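You operate a simulated robot arm through the tools that you are given. There is no shell and no other tool.

The job below is to be done with a simulated two-armed robot. You get a single attempt, and the scene is never put back.

Task
Move the water to the welder and wash: open valves 9 and 6, shut valves 3 and 7.

It is judged by the outcome, as a careful person would: the job done as asked, and still so three seconds after it is handed in. It fails if anything else is knocked over, pushed out of place, dropped, spilled or broken.

Robot
Two 7-joint arms with fingered hands on one trunk that stands fixed in place. Base frame: the origin is at the foot of the trunk, x ahead of it, y to its left, z up; the work surface is at about z = 84. Lengths are in cm, angles in degrees, forces in N, time in s.
The left shoulder is at [3, 11.9, 106.9], the right one opposite. With the tool pointing down near the work surface each hand reaches from about 36 to 78 cm from the base axis, measured 20 degrees to its own side. Payload 3.8 kg a hand.
The tool frame of a hand sits at the grasp point between the pads (the TCP): z along the fingers, y along the line on which they close. The tips reach 2.5 cm beyond it. The gripper opens to 8.8 cm. The gripper's body begins 2.9 cm behind the TCP. The gripper is a hand of 4 fingers: y runs from the thumb to the fingers, the wrist lies at [-1.3, -10.6, -17.4] in the tool frame.
Orientation is told as [roll, pitch, yaw] about the base's x, y, z axes, in that order, counted from this pose: with the fingers straight down and the wrist toward the robot, the tool's x, y and z point along [0, 1, 0], [1, 0, 0] and [0, 0, -1] of the base frame.

Tools
- The arms move only by the tool step_arm. It takes "left_rows", "right_rows" or both (then of equal length, played together; a hand with none holds still); each is a list of rows, each a list of 6 numbers: the shift along the tool's x, y, z in cm, then the turn, a rotation vector about the tool's x, y, z in degrees. In form: [[tx, ty, tz, ax, ay, az], ...]. A call has 1 to 20 rows; each row shifts and turns the commanded pose from where the row before left it, along the tool's axes as they then stand. A row lasts 0.2 s, in which the tool goes at most 5 cm and 8.6 degrees; a call with a longer step from one row to the next is refused whole. A pose out of reach is approached as far as the arm can. The call stops where the force on the tool passes 40 N (or 10 N more than at its start, if that is more) or the arm is blocked; 0.2 s more then pass. In this call time passes only in rows, and 0.2 s behind the last. The reply holds the time, the measured pose of the TCP, the force on the tool along the base axes, the opening and the grip force, in the units named above and with some noise, with the torque about the TCP (base axes, N m) and any sound that the robot's microphone picked up.
- Cameras (640 x 400 px; columns grow to the right, rows downward): "scene" is now at [5.36, -0.72, 161.17]; the picture's right is [-0.08, -1.00, 0.00], its down [-0.78, 0.06, -0.62] and it looks along [0.62, -0.05, -0.78] (base axes); focal length 314 px, centre (320, 200). "left" rides on the left gripper at [-6.4, -8.3, -9.8] in its tool frame; the picture's right is [-0.62, -0.37, 0.69], its down [0.71, -0.63, 0.30] and it looks along [0.32, 0.68, 0.65] (tool axes); focal length 265 px, centre (320, 200). "right" rides on the right gripper at [6.4, -8.3, -9.8] in its tool frame; the picture's right is [-0.62, 0.37, -0.69], its down [-0.71, -0.63, 0.30] and it looks along [-0.32, 0.68, 0.65] (tool axes); focal length 265 px, centre (320, 200). There is no depth. A picture from a camera that has moved, and an enlarged one, comes with that camera's place and axes in the base frame and with its lens.
- capture(camera): a new picture of that camera. The clock stands still meanwhile.
- slide_trunk(by): slides the trunk up (or, below 0, down) by that many cm; the arms and the scene camera ride with it, the base frame stays. It gives what a move gives, with no picture.
- set_fingers(index, middle, ring, thumb_bend, thumb_turn, hand): sets how far each is bent, from 0 (flat) to 1 (curled in); at 0.3 the hand is open as for a grip, at 0.7 the pads meet at the TCP. One left out holds its place. A second passes; each finger stops where it meets its share of the squeeze, and holds until it gets a number again. It is the only way to open and close the hand. It gives what a move gives, with no picture; readings hold the bend of each and the force on the fingers (four entries, about 0 where the hand has none), thumb and palm. thumb_turn goes from beside the hand (0) to across from the fingers (1), as for a grip.
- head_to(pan, tilt): turns the head with the scene camera to pan (to the left, within 120 degrees either way) and tilt (down, from -29 to 69), counted from straight ahead of the robot. It gives what a move gives.
- close_up(camera, box): a new picture of the part [left, top, right, bottom] of that camera's present view, enlarged. The clock stands still meanwhile.
- job_done(): hands the job in; it is judged then, once.

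Places have to be worked out from the pictures, the camera data and where the tool is seen. Open the grippers and draw the arms clear of the work before you hand the job in, unless the task says otherwise.

The tools are called after "Emit:" by a JSON object that holds its "method" and its "body". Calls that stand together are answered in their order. step_arm: Moves the arms, as the interface text tells. Its arguments: {"type":"object","properties":{"left_rows":{"type":"array"},"right_rows":{"type":"array"}},"required":[]} The other tools are called the same way: slide_trunk (by) slides the trunk up or down; set_fingers (index, middle, ring, thumb_bend, thumb_turn, hand) moves the fingers one by one; head_to (pan, tilt) turns the head that bears the scene camera; capture (camera) takes a picture; close_up (camera, box) takes an enlarged picture of a part of a camera's view; job_done () hands the job in.

At the start:

```text
time: 0.0
left_tool_pos: [48.34, 10.93, 126.38]
left_tool_rot: [-0.1, 0.0, -0.1]
left_wrist_force: [-0.3, 0.8, -0.2]
left_torque: [0.0, -0.01, 0.01]
left_gripper_width: 8.77
left_grasp_force: 0.0
left_shape: jaw
left_bend: [0.3, 0.3, 0.3, 0.3, 0.98]
left_finger forces: [0.0, 0.0, 0.0, 0.1, 0.0, 0.0]
right_tool_pos: [45.87, -28.48, 125.09]
right_tool_rot: [-0.1, -0.1, 0.0]
right_wrist_force: [0.3, 1.0, -0.6]
right_torque: [0.0, -0.02, 0.04]
right_gripper_width: 8.76
right_grasp_force: 0.0
right_shape: jaw
right_bend: [0.3, 0.3, 0.3, 0.3, 0.98]
right_finger forces: [0.0, 0.0, 0.0, 0.1, 0.1, 0.1]
trunk travel left (down, up): [-22.5, 36.5]
head pan, tilt: [-4.3, 51.5]
```

scene: 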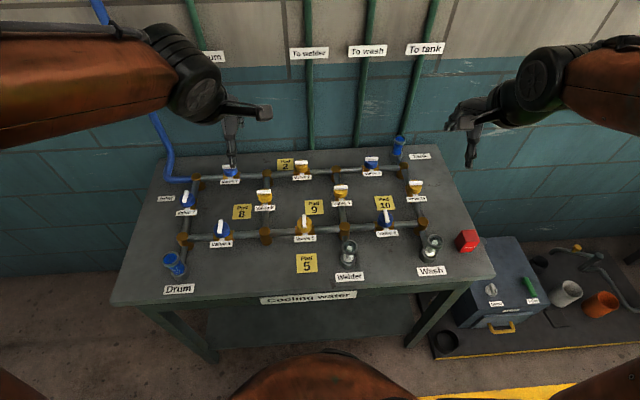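
right: 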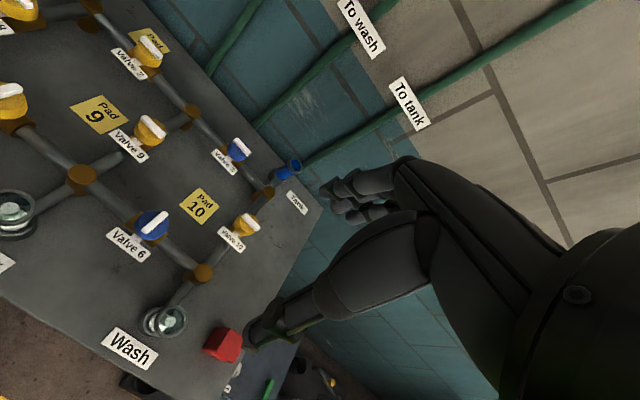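
left: 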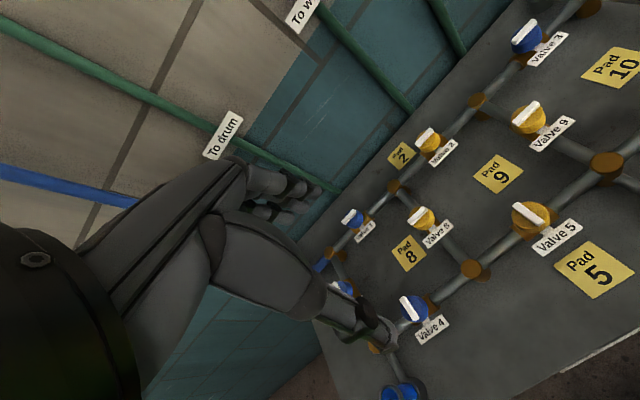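

The scene shows a table with a pipe network and labelled valves. I take enlarged views to read the labels and the handle states.

Emit:
{"method": "close_up", "body": {"camera": "scene", "box": [150, 130, 310, 230]}}

Emit:
{"method": "close_up", "body": {"camera": "scene", "box": [280, 130, 440, 230]}}

Emit:
{"method": "close_up", "body": {"camera": "scene", "box": [150, 195, 310, 295]}}

Emit:
{"method": "close_up", "body": {"camera": "scene", "box": [280, 195, 440, 295]}}

Emit:
{"method": "close_up", "body": {"camera": "scene", "box": [420, 220, 640, 360]}}

```text
4.00 times, centred on (230, 180) of scene
camera zoom: at [5.36, -0.72, 161.17], right [-0.08, -1.0, 0.0], down [-0.78, 0.06, -0.62], along [0.62, -0.05, -0.78], focal length 1254 px, centre (680, 280)
```

zoom: 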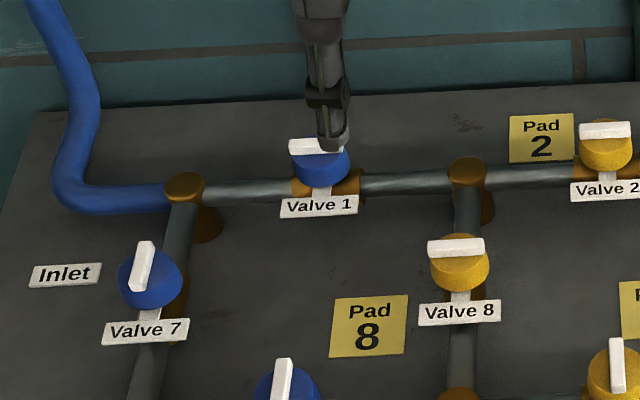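

```text
4.00 times, centred on (360, 180) of scene
camera zoom: at [5.36, -0.72, 161.17], right [-0.08, -1.0, 0.0], down [-0.78, 0.06, -0.62], along [0.62, -0.05, -0.78], focal length 1254 px, centre (160, 280)
```

zoom: 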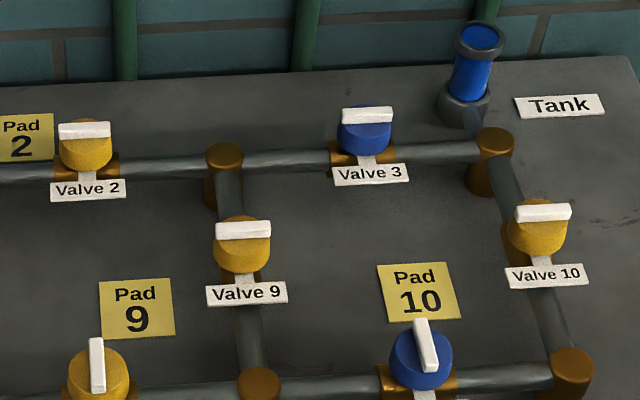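

```text
4.00 times, centred on (230, 245) of scene
camera zoom: at [5.36, -0.72, 161.17], right [-0.08, -1.0, 0.0], down [-0.78, 0.06, -0.62], along [0.62, -0.05, -0.78], focal length 1254 px, centre (680, 20)
```

zoom: 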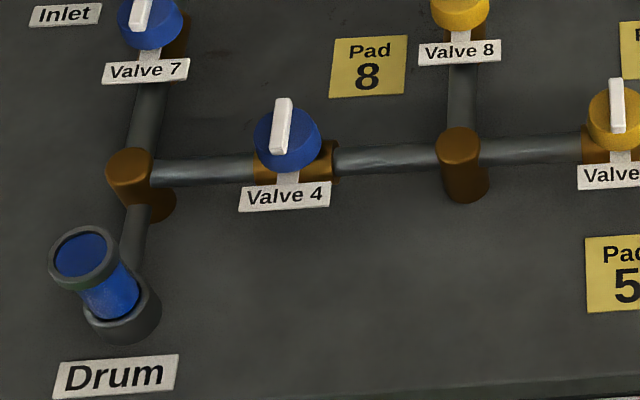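

```text
4.00 times, centred on (360, 245) of scene
camera zoom: at [5.36, -0.72, 161.17], right [-0.08, -1.0, 0.0], down [-0.78, 0.06, -0.62], along [0.62, -0.05, -0.78], focal length 1254 px, centre (160, 20)
```

zoom: 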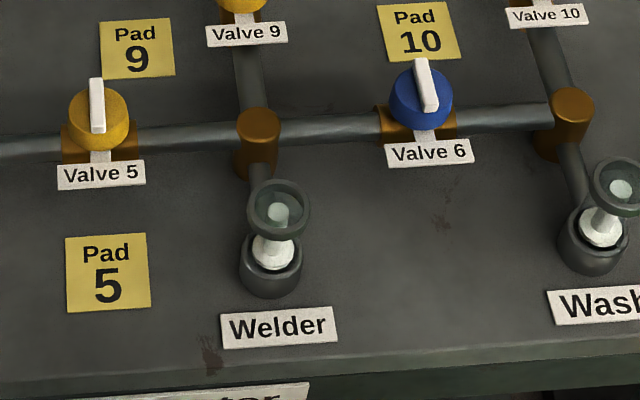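

```text
2.86 times, centred on (530, 290) of scene
camera zoom: at [5.36, -0.72, 161.17], right [-0.08, -1.0, 0.0], down [-0.78, 0.06, -0.62], along [0.62, -0.05, -0.78], focal length 896 px, centre (-280, -57)
```

zoom: 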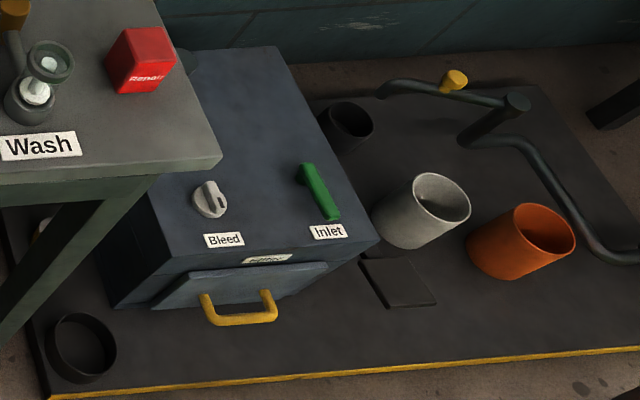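

By the handle positions, 1, 2, 3 and 7 lie along their pipes and are open. 4, 5, 6, 8, 9 and 10 lie across and are shut. The yellow valves each have a matching "Pad", so I look closer at those and at the red box.

Emit:
{"method": "close_up", "body": {"camera": "scene", "box": [295, 170, 375, 220]}}

Emit:
{"method": "close_up", "body": {"camera": "scene", "box": [365, 190, 445, 240]}}

Emit:
{"method": "close_up", "body": {"camera": "scene", "box": [440, 220, 500, 260]}}

Emit:
{"method": "close_up", "body": {"camera": "right", "box": [60, 60, 260, 185]}}

Emit:
{"method": "close_up", "body": {"camera": "right", "box": [90, 160, 290, 285]}}

Emit:
{"method": "close_up", "body": {"camera": "left", "box": [440, 60, 640, 185]}}

```text
8.00 times, centred on (335, 195) of scene
camera zoom: at [5.36, -0.72, 161.17], right [-0.08, -1.0, 0.0], down [-0.78, 0.06, -0.62], along [0.62, -0.05, -0.78], focal length 2509 px, centre (200, 240)
```

zoom: 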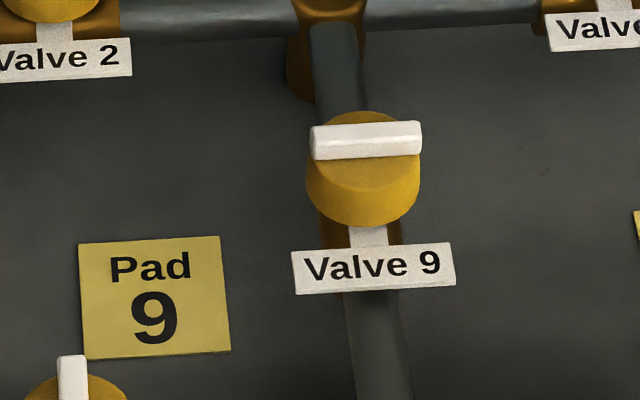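

```text
8.00 times, centred on (405, 215) of scene
camera zoom: at [5.36, -0.72, 161.17], right [-0.08, -1.0, 0.0], down [-0.78, 0.06, -0.62], along [0.62, -0.05, -0.78], focal length 2509 px, centre (-360, 80)
```

zoom: 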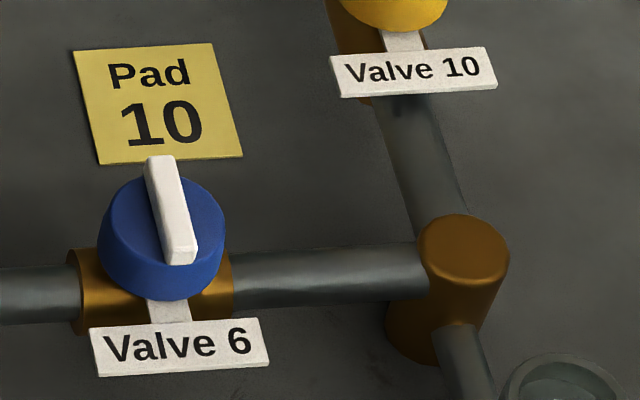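

```text
10.00 times, centred on (470, 240) of scene
camera zoom: at [5.36, -0.72, 161.17], right [-0.08, -1.0, 0.0], down [-0.78, 0.06, -0.62], along [0.62, -0.05, -0.78], focal length 3136 px, centre (-1180, -200)
```

zoom: 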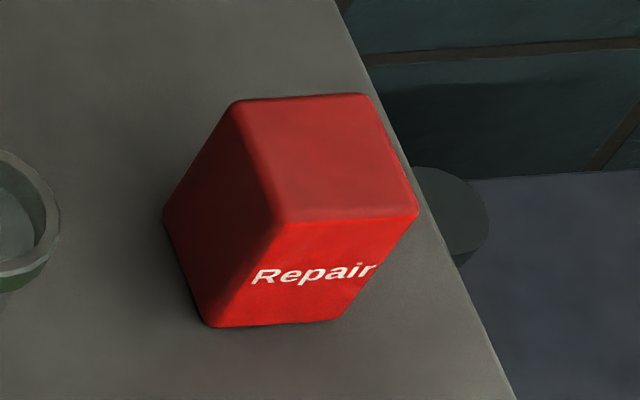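

```text
3.20 times, centred on (160, 122) of right
camera zoom: at [37.73, -21.99, 134.92], right [0.37, -0.62, 0.69], down [-0.63, -0.71, -0.3], along [0.68, -0.32, -0.65], focal length 849 px, centre (832, 448)
```

zoom: 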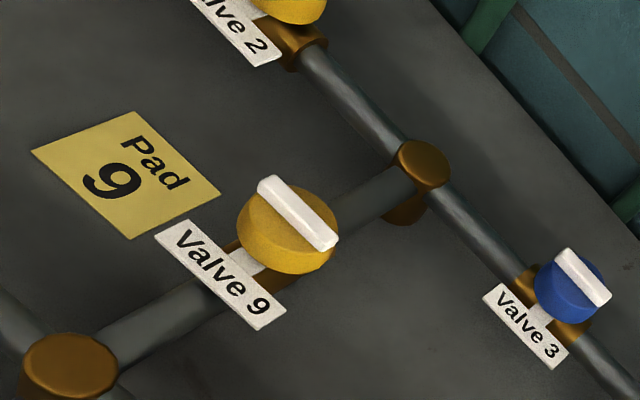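

```text
3.20 times, centred on (190, 222) of right
camera zoom: at [37.73, -21.99, 134.92], right [0.37, -0.62, 0.69], down [-0.63, -0.71, -0.3], along [0.68, -0.32, -0.65], focal length 849 px, centre (736, 128)
```

zoom: 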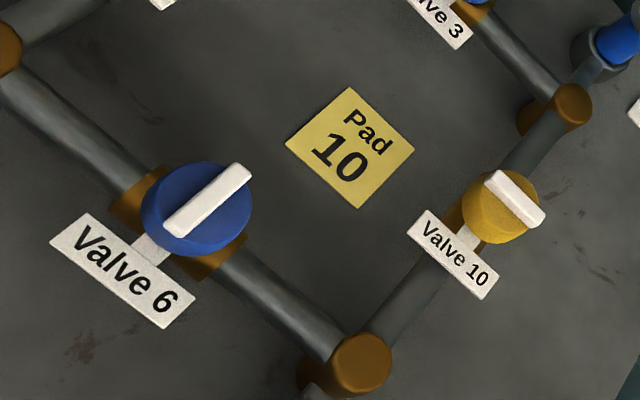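

```text
3.20 times, centred on (540, 122) of left
camera zoom: at [39.95, 4.38, 136.28], right [-0.37, -0.62, -0.69], down [-0.63, 0.71, -0.3], along [0.68, 0.32, -0.65], focal length 849 px, centre (-384, 448)
```

zoom: 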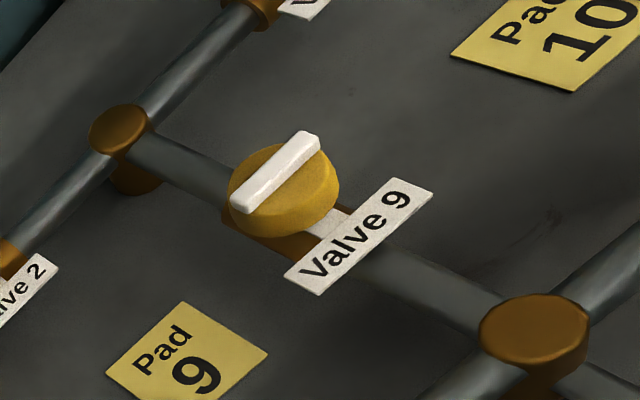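

The geometry puts the valve handles at z≈93.7: V9 [63.2,-11.0], V6 [52.2,-21.8], V3 [73.7,-21.7], V7 [62.9,32.4]. Before touching anything I look around for signs that explain the yellow valves and their pads.

Emit:
{"method": "head_to", "body": {"pan": 0, "tilt": 15}}

Emit:
{"method": "capture", "body": {"camera": "scene"}}

Emit:
{"method": "head_to", "body": {"pan": 60, "tilt": 35}}

Emit:
{"method": "capture", "body": {"camera": "scene"}}

Emit:
{"method": "head_to", "body": {"pan": -60, "tilt": 35}}

Emit:
{"method": "capture", "body": {"camera": "scene"}}

Emit:
{"method": "head_to", "body": {"pan": -4.3, "tilt": 62}}

Emit:
{"method": "capture", "body": {"camera": "scene"}}

```text
time: 1.0
left_tool_pos: [48.3, 10.86, 126.4]
left_tool_rot: [0.1, -0.1, 0.0]
left_wrist_force: [0.2, 0.1, -0.2]
left_torque: [-0.03, -0.01, -0.01]
left_gripper_width: 8.74
left_grasp_force: 0.0
left_shape: jaw
left_bend: [0.3, 0.3, 0.3, 0.3, 0.98]
left_finger forces: [0.0, 0.0, 0.1, 0.1, 0.0, 0.1]
right_tool_pos: [46.01, -28.35, 125.08]
right_tool_rot: [0.1, 0.0, 0.0]
right_wrist_force: [0.2, 0.3, 0.4]
right_torque: [0.0, 0.01, -0.01]
right_gripper_width: 8.77
right_grasp_force: 0.0
right_shape: jaw
right_bend: [0.3, 0.3, 0.3, 0.3, 0.98]
right_finger forces: [0.0, 0.0, 0.0, 0.1, 0.0, 0.1]
trunk travel left (down, up): [-22.5, 36.5]
head pan, tilt: [0.0, 15.0]
```

```text
taken
camera scene: at [7.17, -0.15, 166.74], right [0.0, -1.0, 0.0], down [-0.26, 0.0, -0.97], along [0.97, 0.0, -0.26], focal length 314 px, centre (320, 200)
```

scene: 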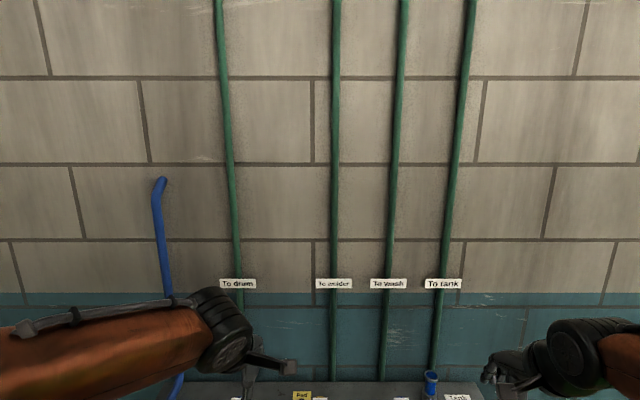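

```text
time: 2.3
left_tool_pos: [48.31, 10.83, 126.47]
left_tool_rot: [0.1, 0.0, 0.0]
left_wrist_force: [-0.7, 1.0, -0.4]
left_torque: [0.01, -0.03, -0.01]
left_gripper_width: 8.72
left_grasp_force: 0.0
left_shape: jaw
left_bend: [0.3, 0.3, 0.3, 0.3, 0.98]
left_finger forces: [0.0, 0.1, 0.0, 0.0, 0.0, 0.0]
right_tool_pos: [46.02, -28.36, 125.15]
right_tool_rot: [0.0, 0.0, 0.0]
right_wrist_force: [0.3, 0.1, 0.3]
right_torque: [-0.01, 0.0, 0.03]
right_gripper_width: 8.75
right_grasp_force: 0.1
right_shape: jaw
right_bend: [0.3, 0.3, 0.3, 0.3, 0.98]
right_finger forces: [0.0, 0.0, 0.0, 0.0, 0.0, 0.0]
trunk travel left (down, up): [-22.5, 36.5]
head pan, tilt: [60.0, 35.0]
```

```text
taken
camera scene: at [2.24, 7.48, 163.55], right [0.87, -0.5, 0.0], down [-0.29, -0.5, -0.82], along [0.41, 0.71, -0.57], focal length 314 px, centre (320, 200)
```

scene: 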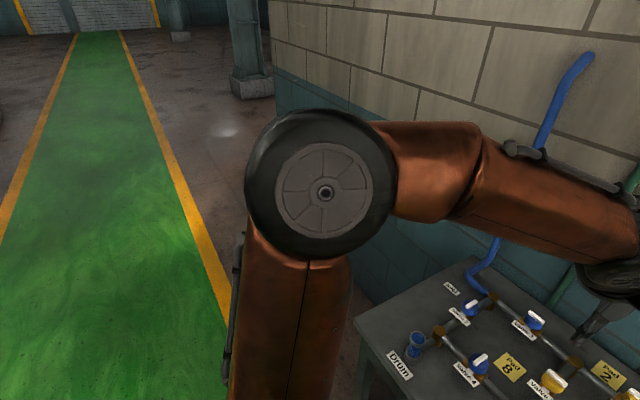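

```text
time: 4.3
left_tool_pos: [48.43, 10.78, 126.35]
left_tool_rot: [0.0, 0.0, 0.1]
left_wrist_force: [0.2, 0.6, 0.3]
left_torque: [-0.02, 0.0, 0.04]
left_gripper_width: 8.76
left_grasp_force: 0.1
left_shape: jaw
left_bend: [0.3, 0.3, 0.3, 0.3, 0.98]
left_finger forces: [0.0, 0.0, 0.0, 0.0, 0.0, 0.0]
right_tool_pos: [46.13, -28.41, 125.07]
right_tool_rot: [0.0, -0.1, 0.0]
right_wrist_force: [-0.7, 0.3, 0.2]
right_torque: [-0.02, 0.0, -0.03]
right_gripper_width: 8.77
right_grasp_force: 0.1
right_shape: jaw
right_bend: [0.3, 0.3, 0.3, 0.3, 0.98]
right_finger forces: [0.1, 0.0, 0.0, 0.0, 0.1, 0.0]
trunk travel left (down, up): [-22.5, 36.5]
head pan, tilt: [-60.0, 35.0]
```

```text
taken
camera scene: at [2.23, -7.77, 163.55], right [-0.87, -0.5, 0.0], down [-0.29, 0.5, -0.82], along [0.41, -0.71, -0.57], focal length 314 px, centre (320, 200)
```

scene: 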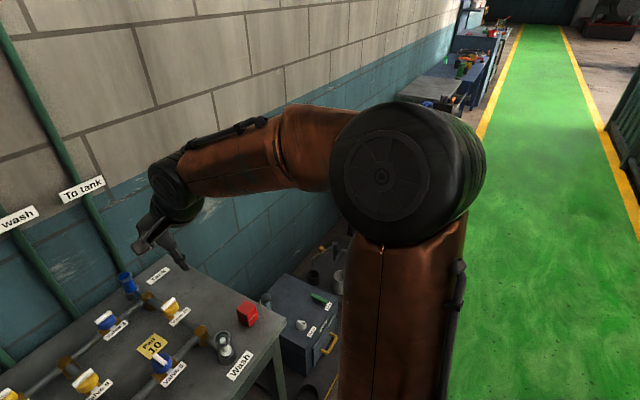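

```text
time: 5.6
left_tool_pos: [48.34, 10.82, 126.39]
left_tool_rot: [0.0, 0.0, 0.1]
left_wrist_force: [0.4, 0.9, 0.8]
left_torque: [-0.01, -0.01, 0.04]
left_gripper_width: 8.78
left_grasp_force: 0.0
left_shape: jaw
left_bend: [0.3, 0.3, 0.3, 0.3, 0.98]
left_finger forces: [0.0, 0.0, 0.0, 0.0, 0.1, 0.0]
right_tool_pos: [45.95, -28.42, 125.17]
right_tool_rot: [-0.1, 0.0, -0.1]
right_wrist_force: [-0.3, 0.0, -0.5]
right_torque: [-0.01, -0.02, 0.0]
right_gripper_width: 8.72
right_grasp_force: 0.1
right_shape: jaw
right_bend: [0.3, 0.3, 0.3, 0.3, 0.98]
right_finger forces: [0.1, 0.0, 0.1, 0.0, 0.0, 0.1]
trunk travel left (down, up): [-22.5, 36.5]
head pan, tilt: [-4.3, 62.0]
```

```text
taken
camera scene: at [4.24, -0.64, 159.89], right [-0.08, -1.0, 0.0], down [-0.88, 0.07, -0.47], along [0.47, -0.04, -0.88], focal length 314 px, centre (320, 200)
```

scene: 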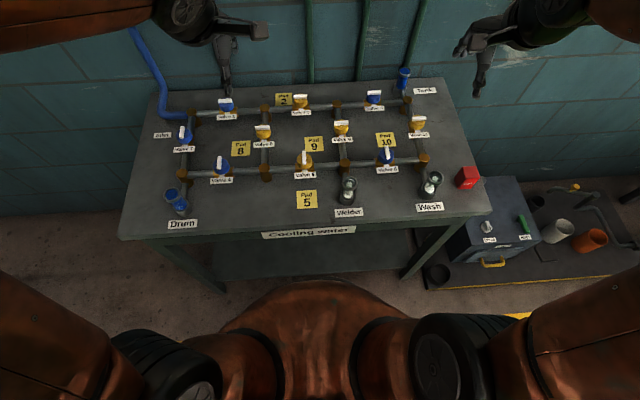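

No further instructions are posted anywhere. I return the head to the earlier view and look at the hand's own geometry before approaching.

Emit:
{"method": "head_to", "body": {"pan": -4.3, "tilt": 51.5}}

Emit:
{"method": "close_up", "body": {"camera": "right", "box": [230, 140, 550, 340]}}

Emit:
{"method": "close_up", "body": {"camera": "scene", "box": [400, 80, 560, 180]}}

Emit:
{"method": "close_up", "body": {"camera": "scene", "box": [180, 80, 340, 180]}}

```text
time: 6.3
left_tool_pos: [48.31, 11.03, 126.41]
left_tool_rot: [0.0, 0.0, 0.0]
left_wrist_force: [-0.4, 0.0, -0.1]
left_torque: [0.03, 0.0, -0.03]
left_gripper_width: 8.74
left_grasp_force: 0.1
left_shape: jaw
left_bend: [0.3, 0.3, 0.3, 0.3, 0.98]
left_finger forces: [0.0, 0.1, 0.1, 0.0, 0.1, 0.1]
right_tool_pos: [46.04, -28.49, 125.17]
right_tool_rot: [0.0, 0.0, 0.0]
right_wrist_force: [-1.0, 0.1, 0.1]
right_torque: [-0.01, -0.03, 0.01]
right_gripper_width: 8.76
right_grasp_force: 0.1
right_shape: jaw
right_bend: [0.3, 0.3, 0.3, 0.3, 0.98]
right_finger forces: [0.0, 0.0, 0.1, 0.1, 0.1, 0.1]
trunk travel left (down, up): [-22.5, 36.5]
head pan, tilt: [-4.3, 51.5]
```

```text
2.00 times, centred on (390, 240) of right
camera zoom: at [37.73, -21.99, 134.92], right [0.37, -0.62, 0.69], down [-0.63, -0.71, -0.3], along [0.68, -0.32, -0.65], focal length 531 px, centre (180, 120)
```

zoom: 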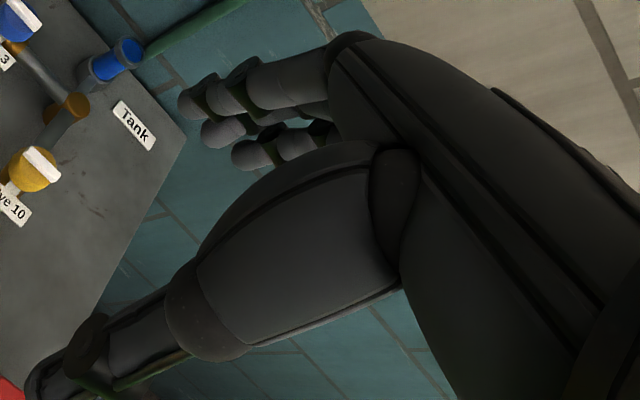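

```text
4.00 times, centred on (480, 130) of scene
camera zoom: at [5.36, -0.71, 161.17], right [-0.07, -1.0, 0.0], down [-0.78, 0.06, -0.62], along [0.62, -0.05, -0.78], focal length 1254 px, centre (-320, 480)
```

zoom: 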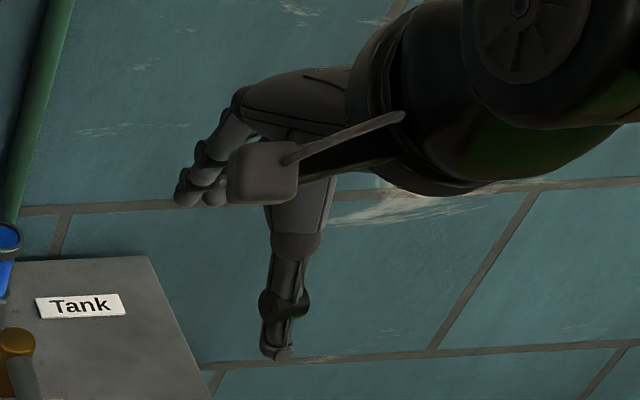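

```text
4.00 times, centred on (260, 130) of scene
camera zoom: at [5.36, -0.71, 161.17], right [-0.07, -1.0, 0.0], down [-0.78, 0.06, -0.62], along [0.62, -0.05, -0.78], focal length 1254 px, centre (560, 480)
```

zoom: 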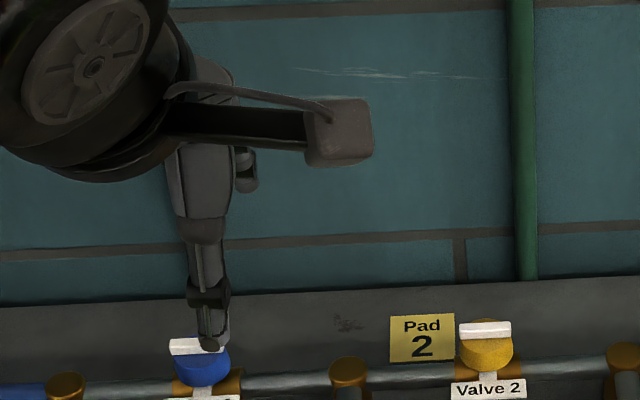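

The hand is a claw: the thumb and three fingers hang down, about 9 cm apart when open. I start with blue valve 6, whose bar lies along x, by turning the right hand to yaw +90 so it closes along y and moving it above that valve.

Emit:
{"method": "step_arm", "body": {"right_rows": [[0, 0, 0, 0, 0, -8.2], [0, 0, 0, 0, 0, -8.2], [0, 0, 0, 0, 0, -8.2], [0, 0, 0, 0, 0, -8.2], [0, 0, 0, 0, 0, -8.2], [0, 0, 0, 0, 0, -8.2], [0, 0, 0, 0, 0, -8.2], [0, 0, 0, 0, 0, -8.2], [0, 0, 0, 0, 0, -8.2], [0, 0, 0, 0, 0, -8.2], [0, 0, 0, 0, 0, -8.0], [-1.03, 1.1, 3.4, 0, 0, 0], [-1.03, 1.1, 3.4, 0, 0, 0], [-1.03, 1.1, 3.4, 0, 0, 0], [-1.03, 1.1, 3.4, 0, 0, 0], [-1.03, 1.1, 3.4, 0, 0, 0], [-1.03, 1.1, 3.4, 0, 0, 0]]}}

Emit:
{"method": "capture", "body": {"camera": "right"}}

Emit:
{"method": "capture", "body": {"camera": "scene"}}

```text
time: 9.9
left_tool_pos: [48.3, 10.85, 126.48]
left_tool_rot: [0.1, 0.1, 0.0]
left_wrist_force: [-0.2, 0.6, 0.3]
left_torque: [0.03, 0.01, 0.03]
left_gripper_width: 8.76
left_grasp_force: 0.1
left_shape: jaw
left_bend: [0.3, 0.3, 0.3, 0.3, 0.98]
left_finger forces: [0.0, 0.0, 0.1, 0.0, 0.1, 0.0]
right_tool_pos: [52.52, -22.01, 104.62]
right_tool_rot: [0.0, -0.1, 89.9]
right_wrist_force: [0.1, 0.0, -0.2]
right_torque: [0.0, -0.01, -0.01]
right_gripper_width: 8.77
right_grasp_force: 0.1
right_shape: jaw
right_bend: [0.3, 0.3, 0.3, 0.3, 0.98]
right_finger forces: [0.0, 0.2, 0.1, 0.0, 0.0, 0.1]
trunk travel left (down, up): [-22.5, 36.5]
head pan, tilt: [-4.3, 51.5]
```

```text
taken
camera right: at [46.1, -30.3, 114.38], right [0.62, 0.37, 0.69], down [0.71, -0.63, -0.3], along [0.32, 0.68, -0.65], focal length 265 px, centre (320, 200)
```

right: 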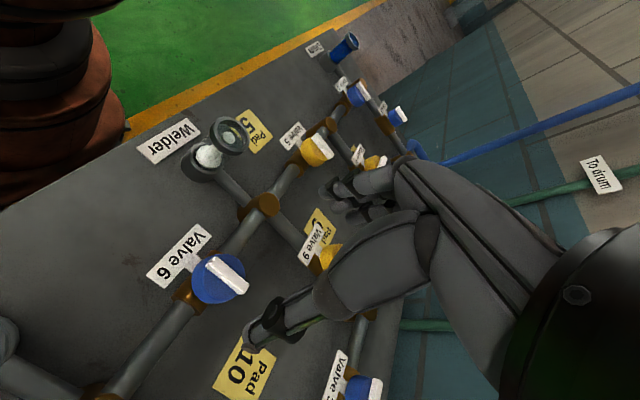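

```text
taken
camera scene: at [5.47, -0.72, 161.17], right [-0.08, -1.0, 0.0], down [-0.78, 0.06, -0.62], along [0.62, -0.05, -0.78], focal length 314 px, centre (320, 200)
```

scene: 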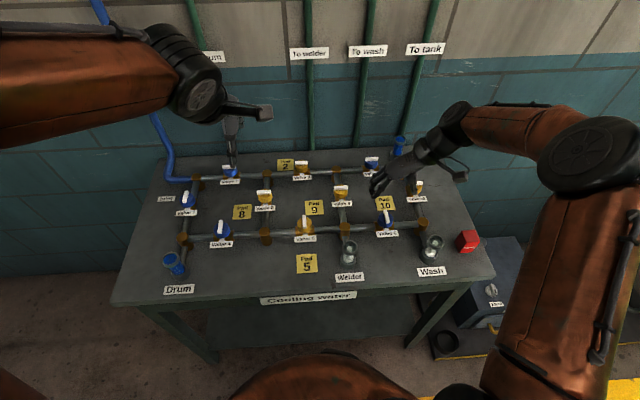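

The right hand is above valve 6. I zoom in with the wrist camera to refine where the knob and bar are.

Emit:
{"method": "close_up", "body": {"camera": "right", "box": [140, 220, 300, 320]}}

Emit:
{"method": "close_up", "body": {"camera": "scene", "box": [350, 160, 450, 222]}}

```text
4.00 times, centred on (220, 270) of right
camera zoom: at [46.1, -30.3, 114.38], right [0.62, 0.37, 0.69], down [0.71, -0.63, -0.3], along [0.32, 0.68, -0.65], focal length 1062 px, centre (720, -80)
```

zoom: 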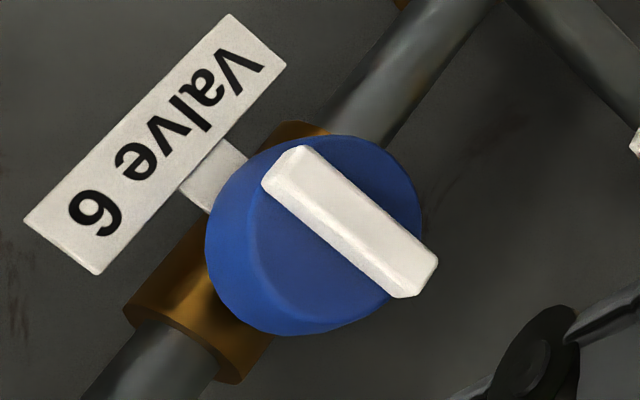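

```text
6.40 times, centred on (400, 191) of scene
camera zoom: at [5.47, -0.72, 161.17], right [-0.08, -1.0, 0.0], down [-0.78, 0.06, -0.62], along [0.62, -0.05, -0.78], focal length 2007 px, centre (-192, 258)
```

zoom: 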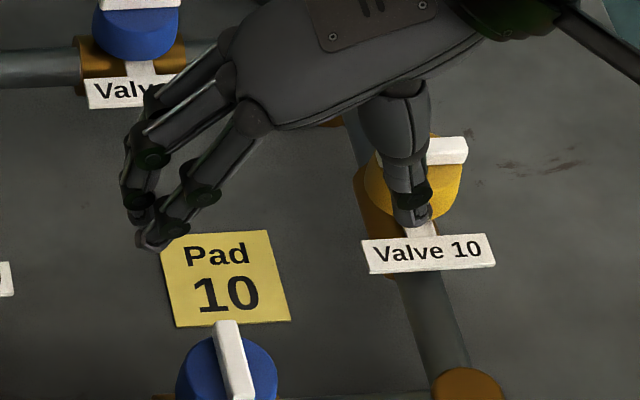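

Intersecting the two camera rays puts valve 6's bar at about [52.8, -22.05] with z≈93.1. I partly close the right hand to see where the fingertips go, so I can straddle the bar.

Emit:
{"method": "set_fingers", "body": {"hand": "right", "index": 0.55, "middle": 0.55, "ring": 0.55, "thumb_bend": 0.55, "thumb_turn": 1.0}}

Emit:
{"method": "close_up", "body": {"camera": "right", "box": [160, 150, 400, 300]}}

Emit:
{"method": "close_up", "body": {"camera": "scene", "box": [350, 160, 450, 222]}}

```text
time: 10.9
left_tool_pos: [48.45, 10.88, 126.47]
left_tool_rot: [0.1, 0.0, 0.1]
left_wrist_force: [0.4, -0.3, -1.0]
left_torque: [0.02, 0.0, 0.0]
left_gripper_width: 8.76
left_grasp_force: 0.1
left_shape: jaw
left_bend: [0.3, 0.3, 0.3, 0.3, 0.98]
left_finger forces: [0.0, 0.0, 0.1, 0.0, 0.0, 0.1]
right_tool_pos: [52.43, -22.03, 104.54]
right_tool_rot: [0.0, -0.1, 90.0]
right_wrist_force: [-0.2, 0.0, 0.6]
right_torque: [-0.03, -0.02, -0.01]
right_gripper_width: 3.09
right_grasp_force: 0.0
right_shape: fingers
right_bend: [0.55, 0.55, 0.55, 0.55, 1.0]
right_finger forces: [0.1, 0.0, 0.0, 0.1, 0.0, 0.0]
trunk travel left (down, up): [-22.5, 36.5]
head pan, tilt: [-4.3, 51.5]
```

```text
2.67 times, centred on (280, 225) of right
camera zoom: at [46.02, -30.29, 114.45], right [0.62, 0.37, 0.69], down [0.71, -0.63, -0.3], along [0.32, 0.68, -0.65], focal length 708 px, centre (427, 133)
```

zoom: 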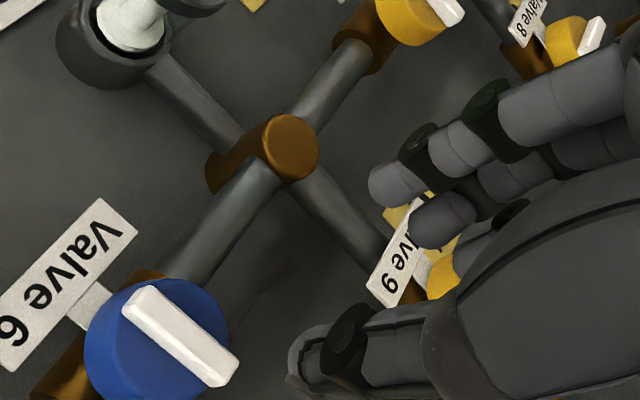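

```text
6.40 times, centred on (400, 191) of scene
camera zoom: at [5.38, -0.72, 161.18], right [-0.07, -1.0, 0.0], down [-0.78, 0.06, -0.62], along [0.62, -0.05, -0.78], focal length 2007 px, centre (-192, 258)
```

zoom: 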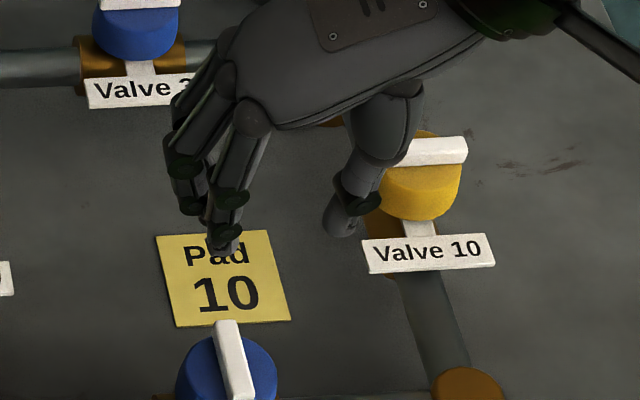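

The fingertips straddle a 3 cm gap and reach about 2.6 cm below the TCP. I centre on valve 6, descend to just above the knob, and check the picture.

Emit:
{"method": "step_arm", "body": {"right_rows": [[-0.3, 0, 2.5, 0, 0, 0], [0, 0, 2.5, 0, 0, 0], [0, 0, 2.2, 0, 0, 0]]}}

Emit:
{"method": "capture", "body": {"camera": "right"}}

Emit:
{"method": "close_up", "body": {"camera": "scene", "box": [340, 180, 440, 242]}}

```text
time: 11.7
left_tool_pos: [48.42, 10.86, 126.35]
left_tool_rot: [-0.1, -0.1, 0.0]
left_wrist_force: [-0.6, -0.5, -0.3]
left_torque: [0.01, 0.02, 0.02]
left_gripper_width: 8.78
left_grasp_force: 0.1
left_shape: jaw
left_bend: [0.3, 0.3, 0.3, 0.3, 0.98]
left_finger forces: [0.0, 0.0, 0.0, 0.1, 0.1, 0.0]
right_tool_pos: [52.49, -22.08, 97.41]
right_tool_rot: [0.0, 0.0, 90.0]
right_wrist_force: [-0.2, -1.2, -0.2]
right_torque: [0.01, -0.02, 0.03]
right_gripper_width: 3.1
right_grasp_force: 0.0
right_shape: fingers
right_bend: [0.55, 0.55, 0.55, 0.55, 1.0]
right_finger forces: [0.1, 0.0, 0.1, 0.0, 0.0, 0.0]
trunk travel left (down, up): [-22.5, 36.5]
head pan, tilt: [-4.3, 51.5]
```

```text
taken
camera right: at [46.12, -30.45, 107.2], right [0.62, 0.37, 0.69], down [0.71, -0.63, -0.3], along [0.32, 0.68, -0.65], focal length 265 px, centre (320, 200)
```

right: 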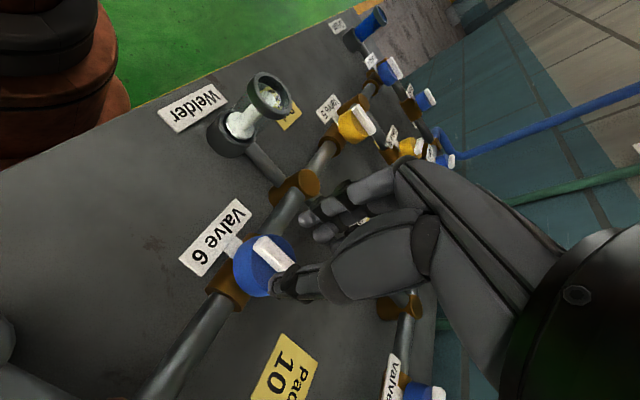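

```text
6.40 times, centred on (390, 211) of scene
camera zoom: at [5.42, -0.75, 161.18], right [-0.07, -1.0, 0.0], down [-0.78, 0.06, -0.62], along [0.62, -0.05, -0.78], focal length 2007 px, centre (-128, 130)
```

zoom: 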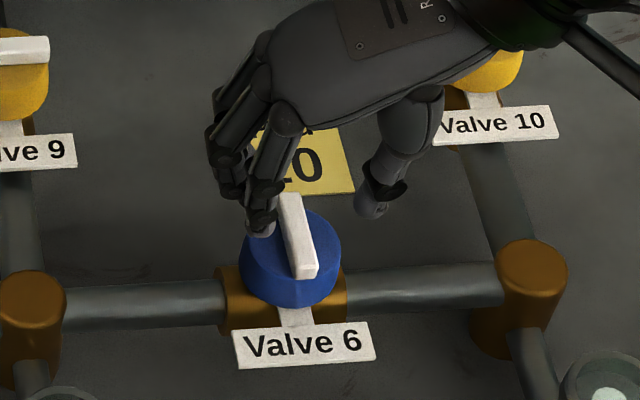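

The bar is centred slightly to the finger side of the gap. I shift 0.35 cm to +y and descend gently to put the tips beside the bar, just above the knob face.

Emit:
{"method": "step_arm", "body": {"right_rows": [[-0.1, 0.35, 0.5, 0, 0, 0], [0, 0, 0.5, 0, 0, 0], [0, 0, 0.5, 0, 0, 0], [0, 0, 0.4, 0, 0, 0]]}}

Emit:
{"method": "close_up", "body": {"camera": "right", "box": [160, 190, 400, 340]}}

Emit:
{"method": "close_up", "body": {"camera": "scene", "box": [350, 195, 430, 245]}}

```text
time: 12.7
left_tool_pos: [48.39, 10.84, 126.48]
left_tool_rot: [0.0, 0.0, 0.0]
left_wrist_force: [0.7, -0.3, 0.5]
left_torque: [-0.02, -0.02, -0.03]
left_gripper_width: 8.77
left_grasp_force: 0.0
left_shape: jaw
left_bend: [0.3, 0.3, 0.3, 0.3, 0.98]
left_finger forces: [0.0, 0.0, 0.0, 0.1, 0.0, 0.1]
right_tool_pos: [52.62, -21.57, 95.66]
right_tool_rot: [0.0, 0.1, 90.1]
right_wrist_force: [-0.5, -0.1, 0.1]
right_torque: [0.03, -0.01, 0.01]
right_gripper_width: 3.12
right_grasp_force: 0.1
right_shape: fingers
right_bend: [0.55, 0.55, 0.55, 0.55, 1.0]
right_finger forces: [0.0, 0.0, 0.0, 0.0, 0.0, 0.1]
trunk travel left (down, up): [-22.5, 36.5]
head pan, tilt: [-4.3, 51.5]
```

```text
2.67 times, centred on (280, 265) of right
camera zoom: at [46.27, -29.85, 105.42], right [0.62, 0.37, 0.69], down [0.71, -0.63, -0.3], along [0.32, 0.68, -0.65], focal length 708 px, centre (427, 27)
```

zoom: 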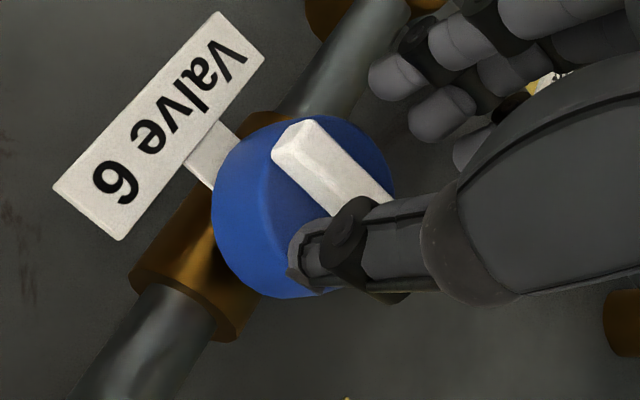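

```text
8.00 times, centred on (390, 220) of scene
camera zoom: at [5.38, -0.73, 161.18], right [-0.07, -1.0, 0.0], down [-0.78, 0.06, -0.62], along [0.62, -0.05, -0.78], focal length 2509 px, centre (-240, 40)
```

zoom: 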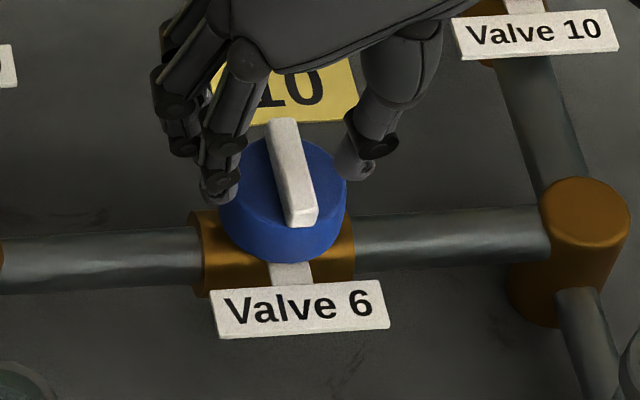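

The fingers and thumb are centred on the bar in both views, with no contact yet. I lower 0.5 cm more in small steps so the tips sit alongside the bar.

Emit:
{"method": "step_arm", "body": {"right_rows": [[0, 0, 0.2, 0, 0, 0], [0, 0, 0.2, 0, 0, 0], [0, 0, 0.15, 0, 0, 0]]}}

Emit:
{"method": "close_up", "body": {"camera": "scene", "box": [350, 195, 430, 245]}}

```text
time: 13.5
left_tool_pos: [48.33, 10.78, 126.36]
left_tool_rot: [0.0, 0.1, 0.0]
left_wrist_force: [-0.5, -0.6, 0.3]
left_torque: [-0.02, 0.0, -0.04]
left_gripper_width: 8.76
left_grasp_force: 0.1
left_shape: jaw
left_bend: [0.3, 0.3, 0.3, 0.3, 0.98]
left_finger forces: [0.0, 0.1, 0.0, 0.0, 0.1, 0.0]
right_tool_pos: [52.6, -21.56, 95.05]
right_tool_rot: [0.1, 0.0, 90.0]
right_wrist_force: [-0.1, 1.1, 0.2]
right_torque: [-0.01, 0.01, -0.04]
right_gripper_width: 3.1
right_grasp_force: 0.0
right_shape: fingers
right_bend: [0.55, 0.55, 0.55, 0.55, 1.0]
right_finger forces: [0.0, 0.0, 0.0, 0.1, 0.0, 0.1]
trunk travel left (down, up): [-22.5, 36.5]
head pan, tilt: [-4.3, 51.5]
```

```text
8.00 times, centred on (390, 220) of scene
camera zoom: at [5.39, -0.72, 161.18], right [-0.07, -1.0, 0.0], down [-0.78, 0.06, -0.62], along [0.62, -0.05, -0.78], focal length 2509 px, centre (-240, 40)
```

zoom: 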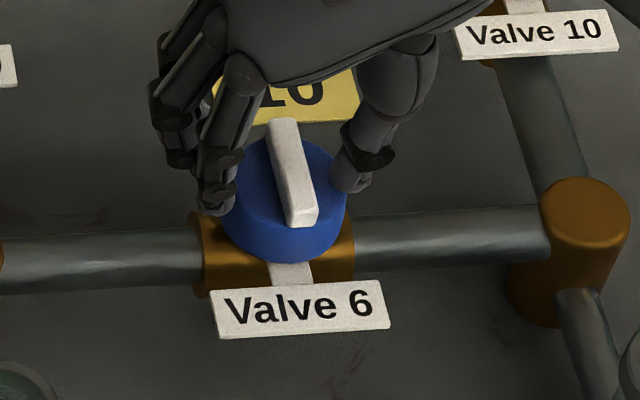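

There is still no contact. I close in two stages and read whether the tips catch the bar.

Emit:
{"method": "set_fingers", "body": {"hand": "right", "index": 0.63, "middle": 0.63, "ring": 0.63, "thumb_bend": 0.63}}

Emit:
{"method": "close_up", "body": {"camera": "scene", "box": [350, 195, 430, 245]}}

Emit:
{"method": "close_up", "body": {"camera": "right", "box": [160, 190, 400, 340]}}

```text
time: 14.5
left_tool_pos: [48.41, 10.89, 126.43]
left_tool_rot: [0.0, 0.0, 0.0]
left_wrist_force: [-0.2, -0.5, 0.5]
left_torque: [0.03, 0.02, 0.01]
left_gripper_width: 8.75
left_grasp_force: 0.0
left_shape: jaw
left_bend: [0.3, 0.3, 0.3, 0.3, 0.98]
left_finger forces: [0.0, 0.0, 0.1, 0.1, 0.0, 0.0]
right_tool_pos: [52.48, -21.61, 95.1]
right_tool_rot: [0.0, 0.0, 90.1]
right_wrist_force: [0.1, -0.3, -0.7]
right_torque: [-0.02, -0.02, 0.01]
right_gripper_width: 1.44
right_grasp_force: 0.5
right_shape: fingers
right_bend: [0.63, 0.63, 0.63, 0.62, 1.0]
right_finger forces: [0.0, 0.1, 0.1, 0.0, 0.6, 0.0]
trunk travel left (down, up): [-22.5, 36.5]
head pan, tilt: [-4.3, 51.5]
```

```text
8.00 times, centred on (390, 220) of scene
camera zoom: at [5.38, -0.73, 161.18], right [-0.07, -1.0, 0.0], down [-0.78, 0.06, -0.62], along [0.62, -0.05, -0.78], focal length 2509 px, centre (-240, 40)
```

zoom: 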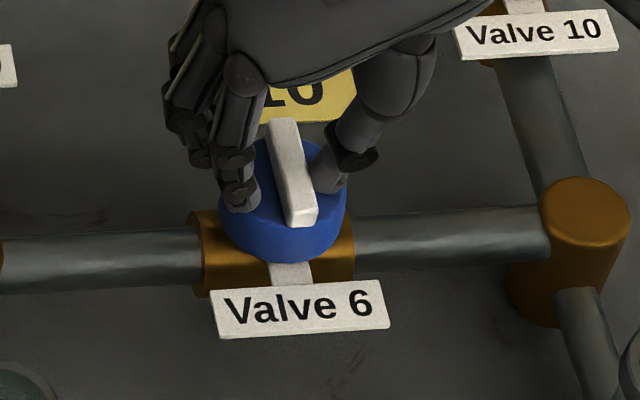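

```text
2.67 times, centred on (280, 265) of right
camera zoom: at [46.2, -29.82, 104.8], right [0.62, 0.37, 0.69], down [0.71, -0.63, -0.3], along [0.32, 0.68, -0.65], focal length 708 px, centre (427, 27)
```

zoom: 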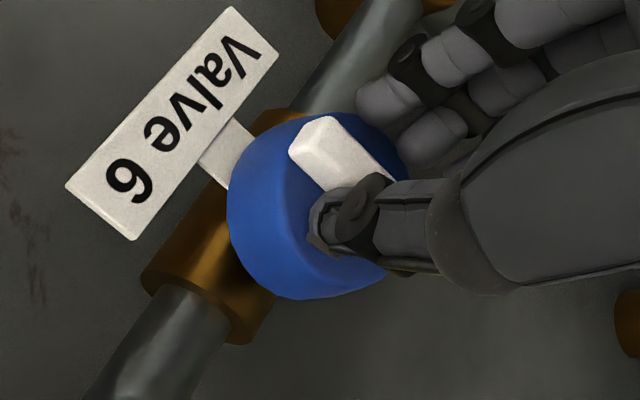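

The thumb now touches the bar lightly, so the tips are at the right height. I close the fingers fully onto the bar.

Emit:
{"method": "set_fingers", "body": {"hand": "right", "index": 0.74, "middle": 0.74, "ring": 0.74, "thumb_bend": 0.68}}

Emit:
{"method": "close_up", "body": {"camera": "scene", "box": [350, 195, 430, 245]}}

Emit:
{"method": "close_up", "body": {"camera": "right", "box": [160, 190, 400, 340]}}

```text
time: 15.5
left_tool_pos: [48.3, 11.02, 126.45]
left_tool_rot: [0.1, 0.0, -0.1]
left_wrist_force: [-0.6, 0.4, -0.3]
left_torque: [0.01, -0.02, 0.0]
left_gripper_width: 8.76
left_grasp_force: 0.0
left_shape: jaw
left_bend: [0.3, 0.3, 0.3, 0.3, 0.98]
left_finger forces: [0.0, 0.0, 0.0, 0.0, 0.0, 0.0]
right_tool_pos: [52.5, -21.54, 95.05]
right_tool_rot: [-0.1, 0.0, 90.1]
right_wrist_force: [-0.5, 2.8, 0.3]
right_torque: [0.07, -0.04, 0.0]
right_gripper_width: 0.44
right_grasp_force: 5.2
right_shape: fingers
right_bend: [0.73, 0.74, 0.74, 0.63, 1.0]
right_finger forces: [2.8, 4.2, 0.0, 0.1, 3.7, 0.1]
trunk travel left (down, up): [-22.5, 36.5]
head pan, tilt: [-4.3, 51.5]
```

```text
8.00 times, centred on (390, 220) of scene
camera zoom: at [5.36, -0.65, 161.18], right [-0.07, -1.0, 0.0], down [-0.78, 0.06, -0.62], along [0.62, -0.05, -0.78], focal length 2509 px, centre (-240, 40)
```

zoom: 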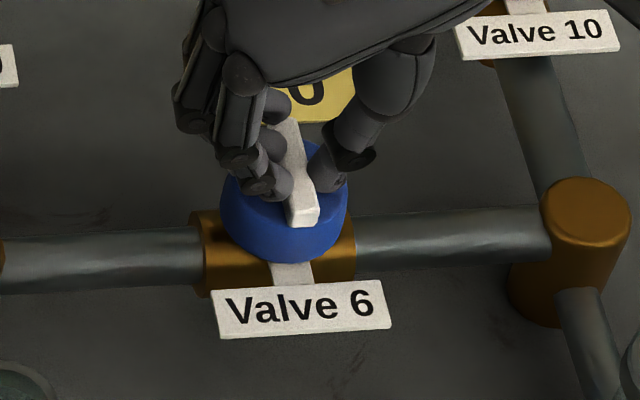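

```text
2.67 times, centred on (280, 265) of right
camera zoom: at [46.2, -29.73, 104.84], right [0.62, 0.37, 0.69], down [0.71, -0.63, -0.3], along [0.32, 0.68, -0.65], focal length 708 px, centre (427, 27)
```

zoom: 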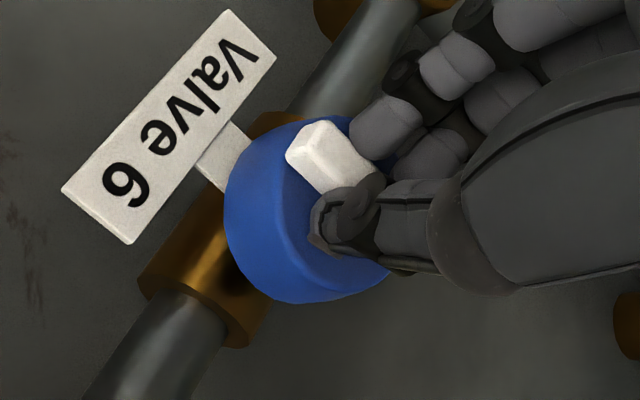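

The pinch is on the bar, with index, middle and thumb all loaded. I tighten the squeeze, then try a small counter-clockwise turn to feel which way it yields.

Emit:
{"method": "set_fingers", "body": {"hand": "right", "index": 0.85, "middle": 0.85, "ring": 0.74, "thumb_bend": 0.8}}

Emit:
{"method": "step_arm", "body": {"right_rows": [[0, 0, 0, 0, 0, -3], [0, 0, 0, 0, 0, -3], [0, 0, 0, 0, 0, -3]]}}

Emit:
{"method": "close_up", "body": {"camera": "scene", "box": [350, 195, 430, 245]}}

```text
time: 16.5
left_tool_pos: [48.22, 10.72, 126.43]
left_tool_rot: [0.0, 0.0, 0.1]
left_wrist_force: [-0.3, 0.3, -0.5]
left_torque: [-0.02, 0.0, 0.02]
left_gripper_width: 8.76
left_grasp_force: 0.1
left_shape: jaw
left_bend: [0.3, 0.3, 0.3, 0.3, 0.98]
left_finger forces: [0.0, 0.1, 0.0, 0.1, 0.0, 0.0]
right_tool_pos: [52.55, -21.61, 95.09]
right_tool_rot: [0.0, 0.0, 90.0]
right_wrist_force: [-0.2, -4.0, -3.5]
right_torque: [-0.08, -0.03, -0.05]
right_gripper_width: 0.25
right_grasp_force: 12.2
right_shape: fingers
right_bend: [0.78, 0.84, 0.74, 0.66, 1.0]
right_finger forces: [10.5, 0.0, 0.0, 0.1, 13.7, 0.0]
trunk travel left (down, up): [-22.5, 36.5]
head pan, tilt: [-4.3, 51.5]
```

```text
time: 17.3
left_tool_pos: [48.46, 10.84, 126.48]
left_tool_rot: [0.1, 0.1, 0.0]
left_wrist_force: [0.6, 0.1, 1.2]
left_torque: [-0.02, 0.0, -0.03]
left_gripper_width: 8.72
left_grasp_force: 0.1
left_shape: jaw
left_bend: [0.3, 0.3, 0.3, 0.3, 0.98]
left_finger forces: [0.1, 0.1, 0.0, 0.0, 0.0, 0.0]
right_tool_pos: [52.7, -21.75, 95.07]
right_tool_rot: [0.0, 0.1, 98.9]
right_wrist_force: [1.3, -8.3, -5.3]
right_torque: [-0.15, -0.03, 0.02]
right_gripper_width: 0.01
right_grasp_force: 5.5
right_shape: fingers
right_bend: [0.79, 0.85, 0.74, 0.67, 1.0]
right_finger forces: [0.0, 0.1, 0.1, 0.0, 11.9, 0.0]
trunk travel left (down, up): [-22.5, 36.5]
head pan, tilt: [-4.3, 51.5]
```

```text
8.00 times, centred on (390, 220) of scene
camera zoom: at [5.44, -0.86, 161.17], right [-0.08, -1.0, 0.0], down [-0.78, 0.06, -0.62], along [0.62, -0.05, -0.78], focal length 2509 px, centre (-240, 40)
```

zoom: 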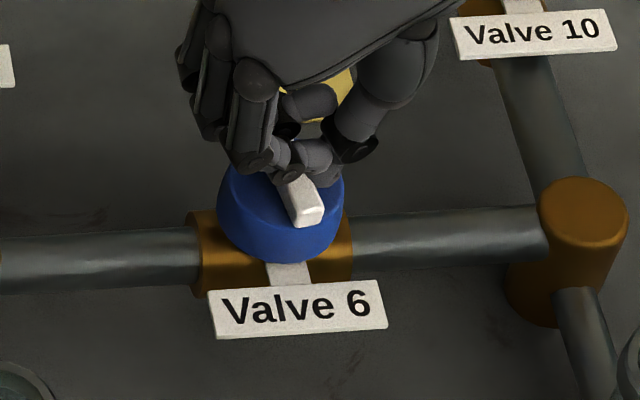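

The index slipped over the top of the bar, so the pinch was too high and off-centre. I reopen the fingers, turn back, shift 0.3 cm toward the thumb side and descend until I feel the knob face.

Emit:
{"method": "set_fingers", "body": {"hand": "right", "index": 0.56, "middle": 0.56, "ring": 0.56, "thumb_bend": 0.56}}

Emit:
{"method": "step_arm", "body": {"right_rows": [[0, 0, 0, 0, 0, 4.5], [0, 0, 0, 0, 0, 4.5], [0, -0.25, 0, 0, 0, 0], [0, 0, 0.15, 0, 0, 0], [0, 0, 0.15, 0, 0, 0]]}}

Emit:
{"method": "close_up", "body": {"camera": "scene", "box": [350, 195, 430, 245]}}

Emit:
{"method": "close_up", "body": {"camera": "right", "box": [160, 190, 400, 340]}}

```text
time: 18.3
left_tool_pos: [48.31, 10.86, 126.54]
left_tool_rot: [0.0, -0.1, 0.0]
left_wrist_force: [0.5, 0.1, 0.4]
left_torque: [0.01, -0.01, -0.02]
left_gripper_width: 8.79
left_grasp_force: 0.0
left_shape: jaw
left_bend: [0.3, 0.3, 0.3, 0.3, 0.98]
left_finger forces: [0.1, 0.0, 0.1, 0.0, 0.1, 0.0]
right_tool_pos: [52.58, -21.39, 95.1]
right_tool_rot: [0.0, 0.0, 99.0]
right_wrist_force: [0.2, 0.0, -0.6]
right_torque: [-0.01, 0.04, 0.01]
right_gripper_width: 2.75
right_grasp_force: 0.1
right_shape: fingers
right_bend: [0.56, 0.56, 0.56, 0.56, 1.0]
right_finger forces: [0.0, 0.0, 0.0, 0.0, 0.0, 0.1]
trunk travel left (down, up): [-22.5, 36.5]
head pan, tilt: [-4.3, 51.5]
```

```text
time: 19.5
left_tool_pos: [48.42, 10.86, 126.42]
left_tool_rot: [0.0, 0.0, 0.0]
left_wrist_force: [0.6, -0.3, 0.5]
left_torque: [-0.01, 0.0, 0.01]
left_gripper_width: 8.76
left_grasp_force: 0.1
left_shape: jaw
left_bend: [0.3, 0.3, 0.3, 0.3, 0.98]
left_finger forces: [0.1, 0.0, 0.0, 0.0, 0.0, 0.1]
right_tool_pos: [52.48, -21.75, 94.9]
right_tool_rot: [0.0, 0.0, 89.9]
right_wrist_force: [0.0, -0.2, 0.7]
right_torque: [-0.01, -0.04, 0.01]
right_gripper_width: 2.78
right_grasp_force: 0.5
right_shape: fingers
right_bend: [0.56, 0.56, 0.56, 0.56, 1.0]
right_finger forces: [0.0, 0.0, 0.0, 0.1, 0.7, 0.0]
trunk travel left (down, up): [-22.5, 36.5]
head pan, tilt: [-4.3, 51.5]
```

```text
8.00 times, centred on (390, 220) of scene
camera zoom: at [5.37, -0.72, 161.18], right [-0.07, -1.0, 0.0], down [-0.78, 0.06, -0.62], along [0.62, -0.05, -0.78], focal length 2509 px, centre (-240, 40)
```

zoom: 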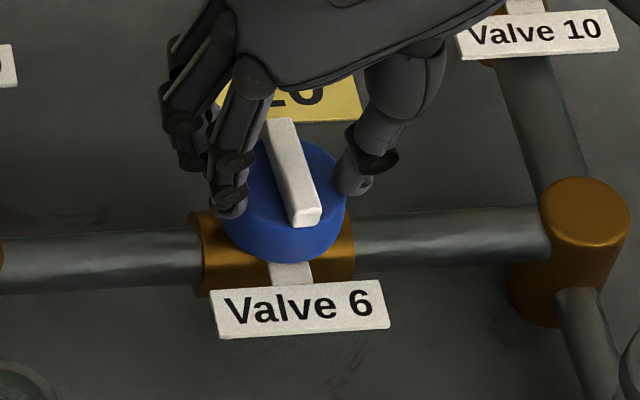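

```text
2.67 times, centred on (280, 265) of right
camera zoom: at [46.17, -30.11, 104.64], right [0.62, 0.37, 0.69], down [0.71, -0.63, -0.3], along [0.32, 0.68, -0.65], focal length 708 px, centre (427, 27)
```

zoom: 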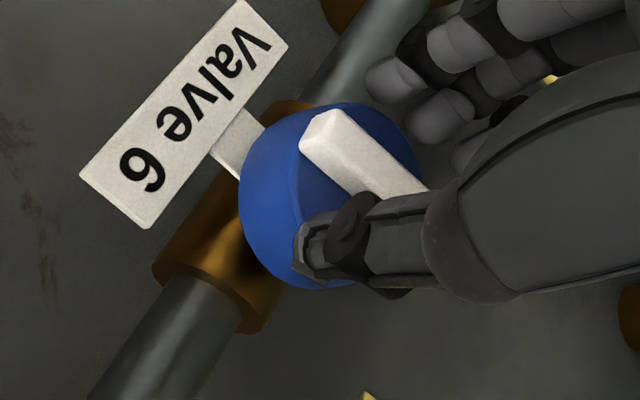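

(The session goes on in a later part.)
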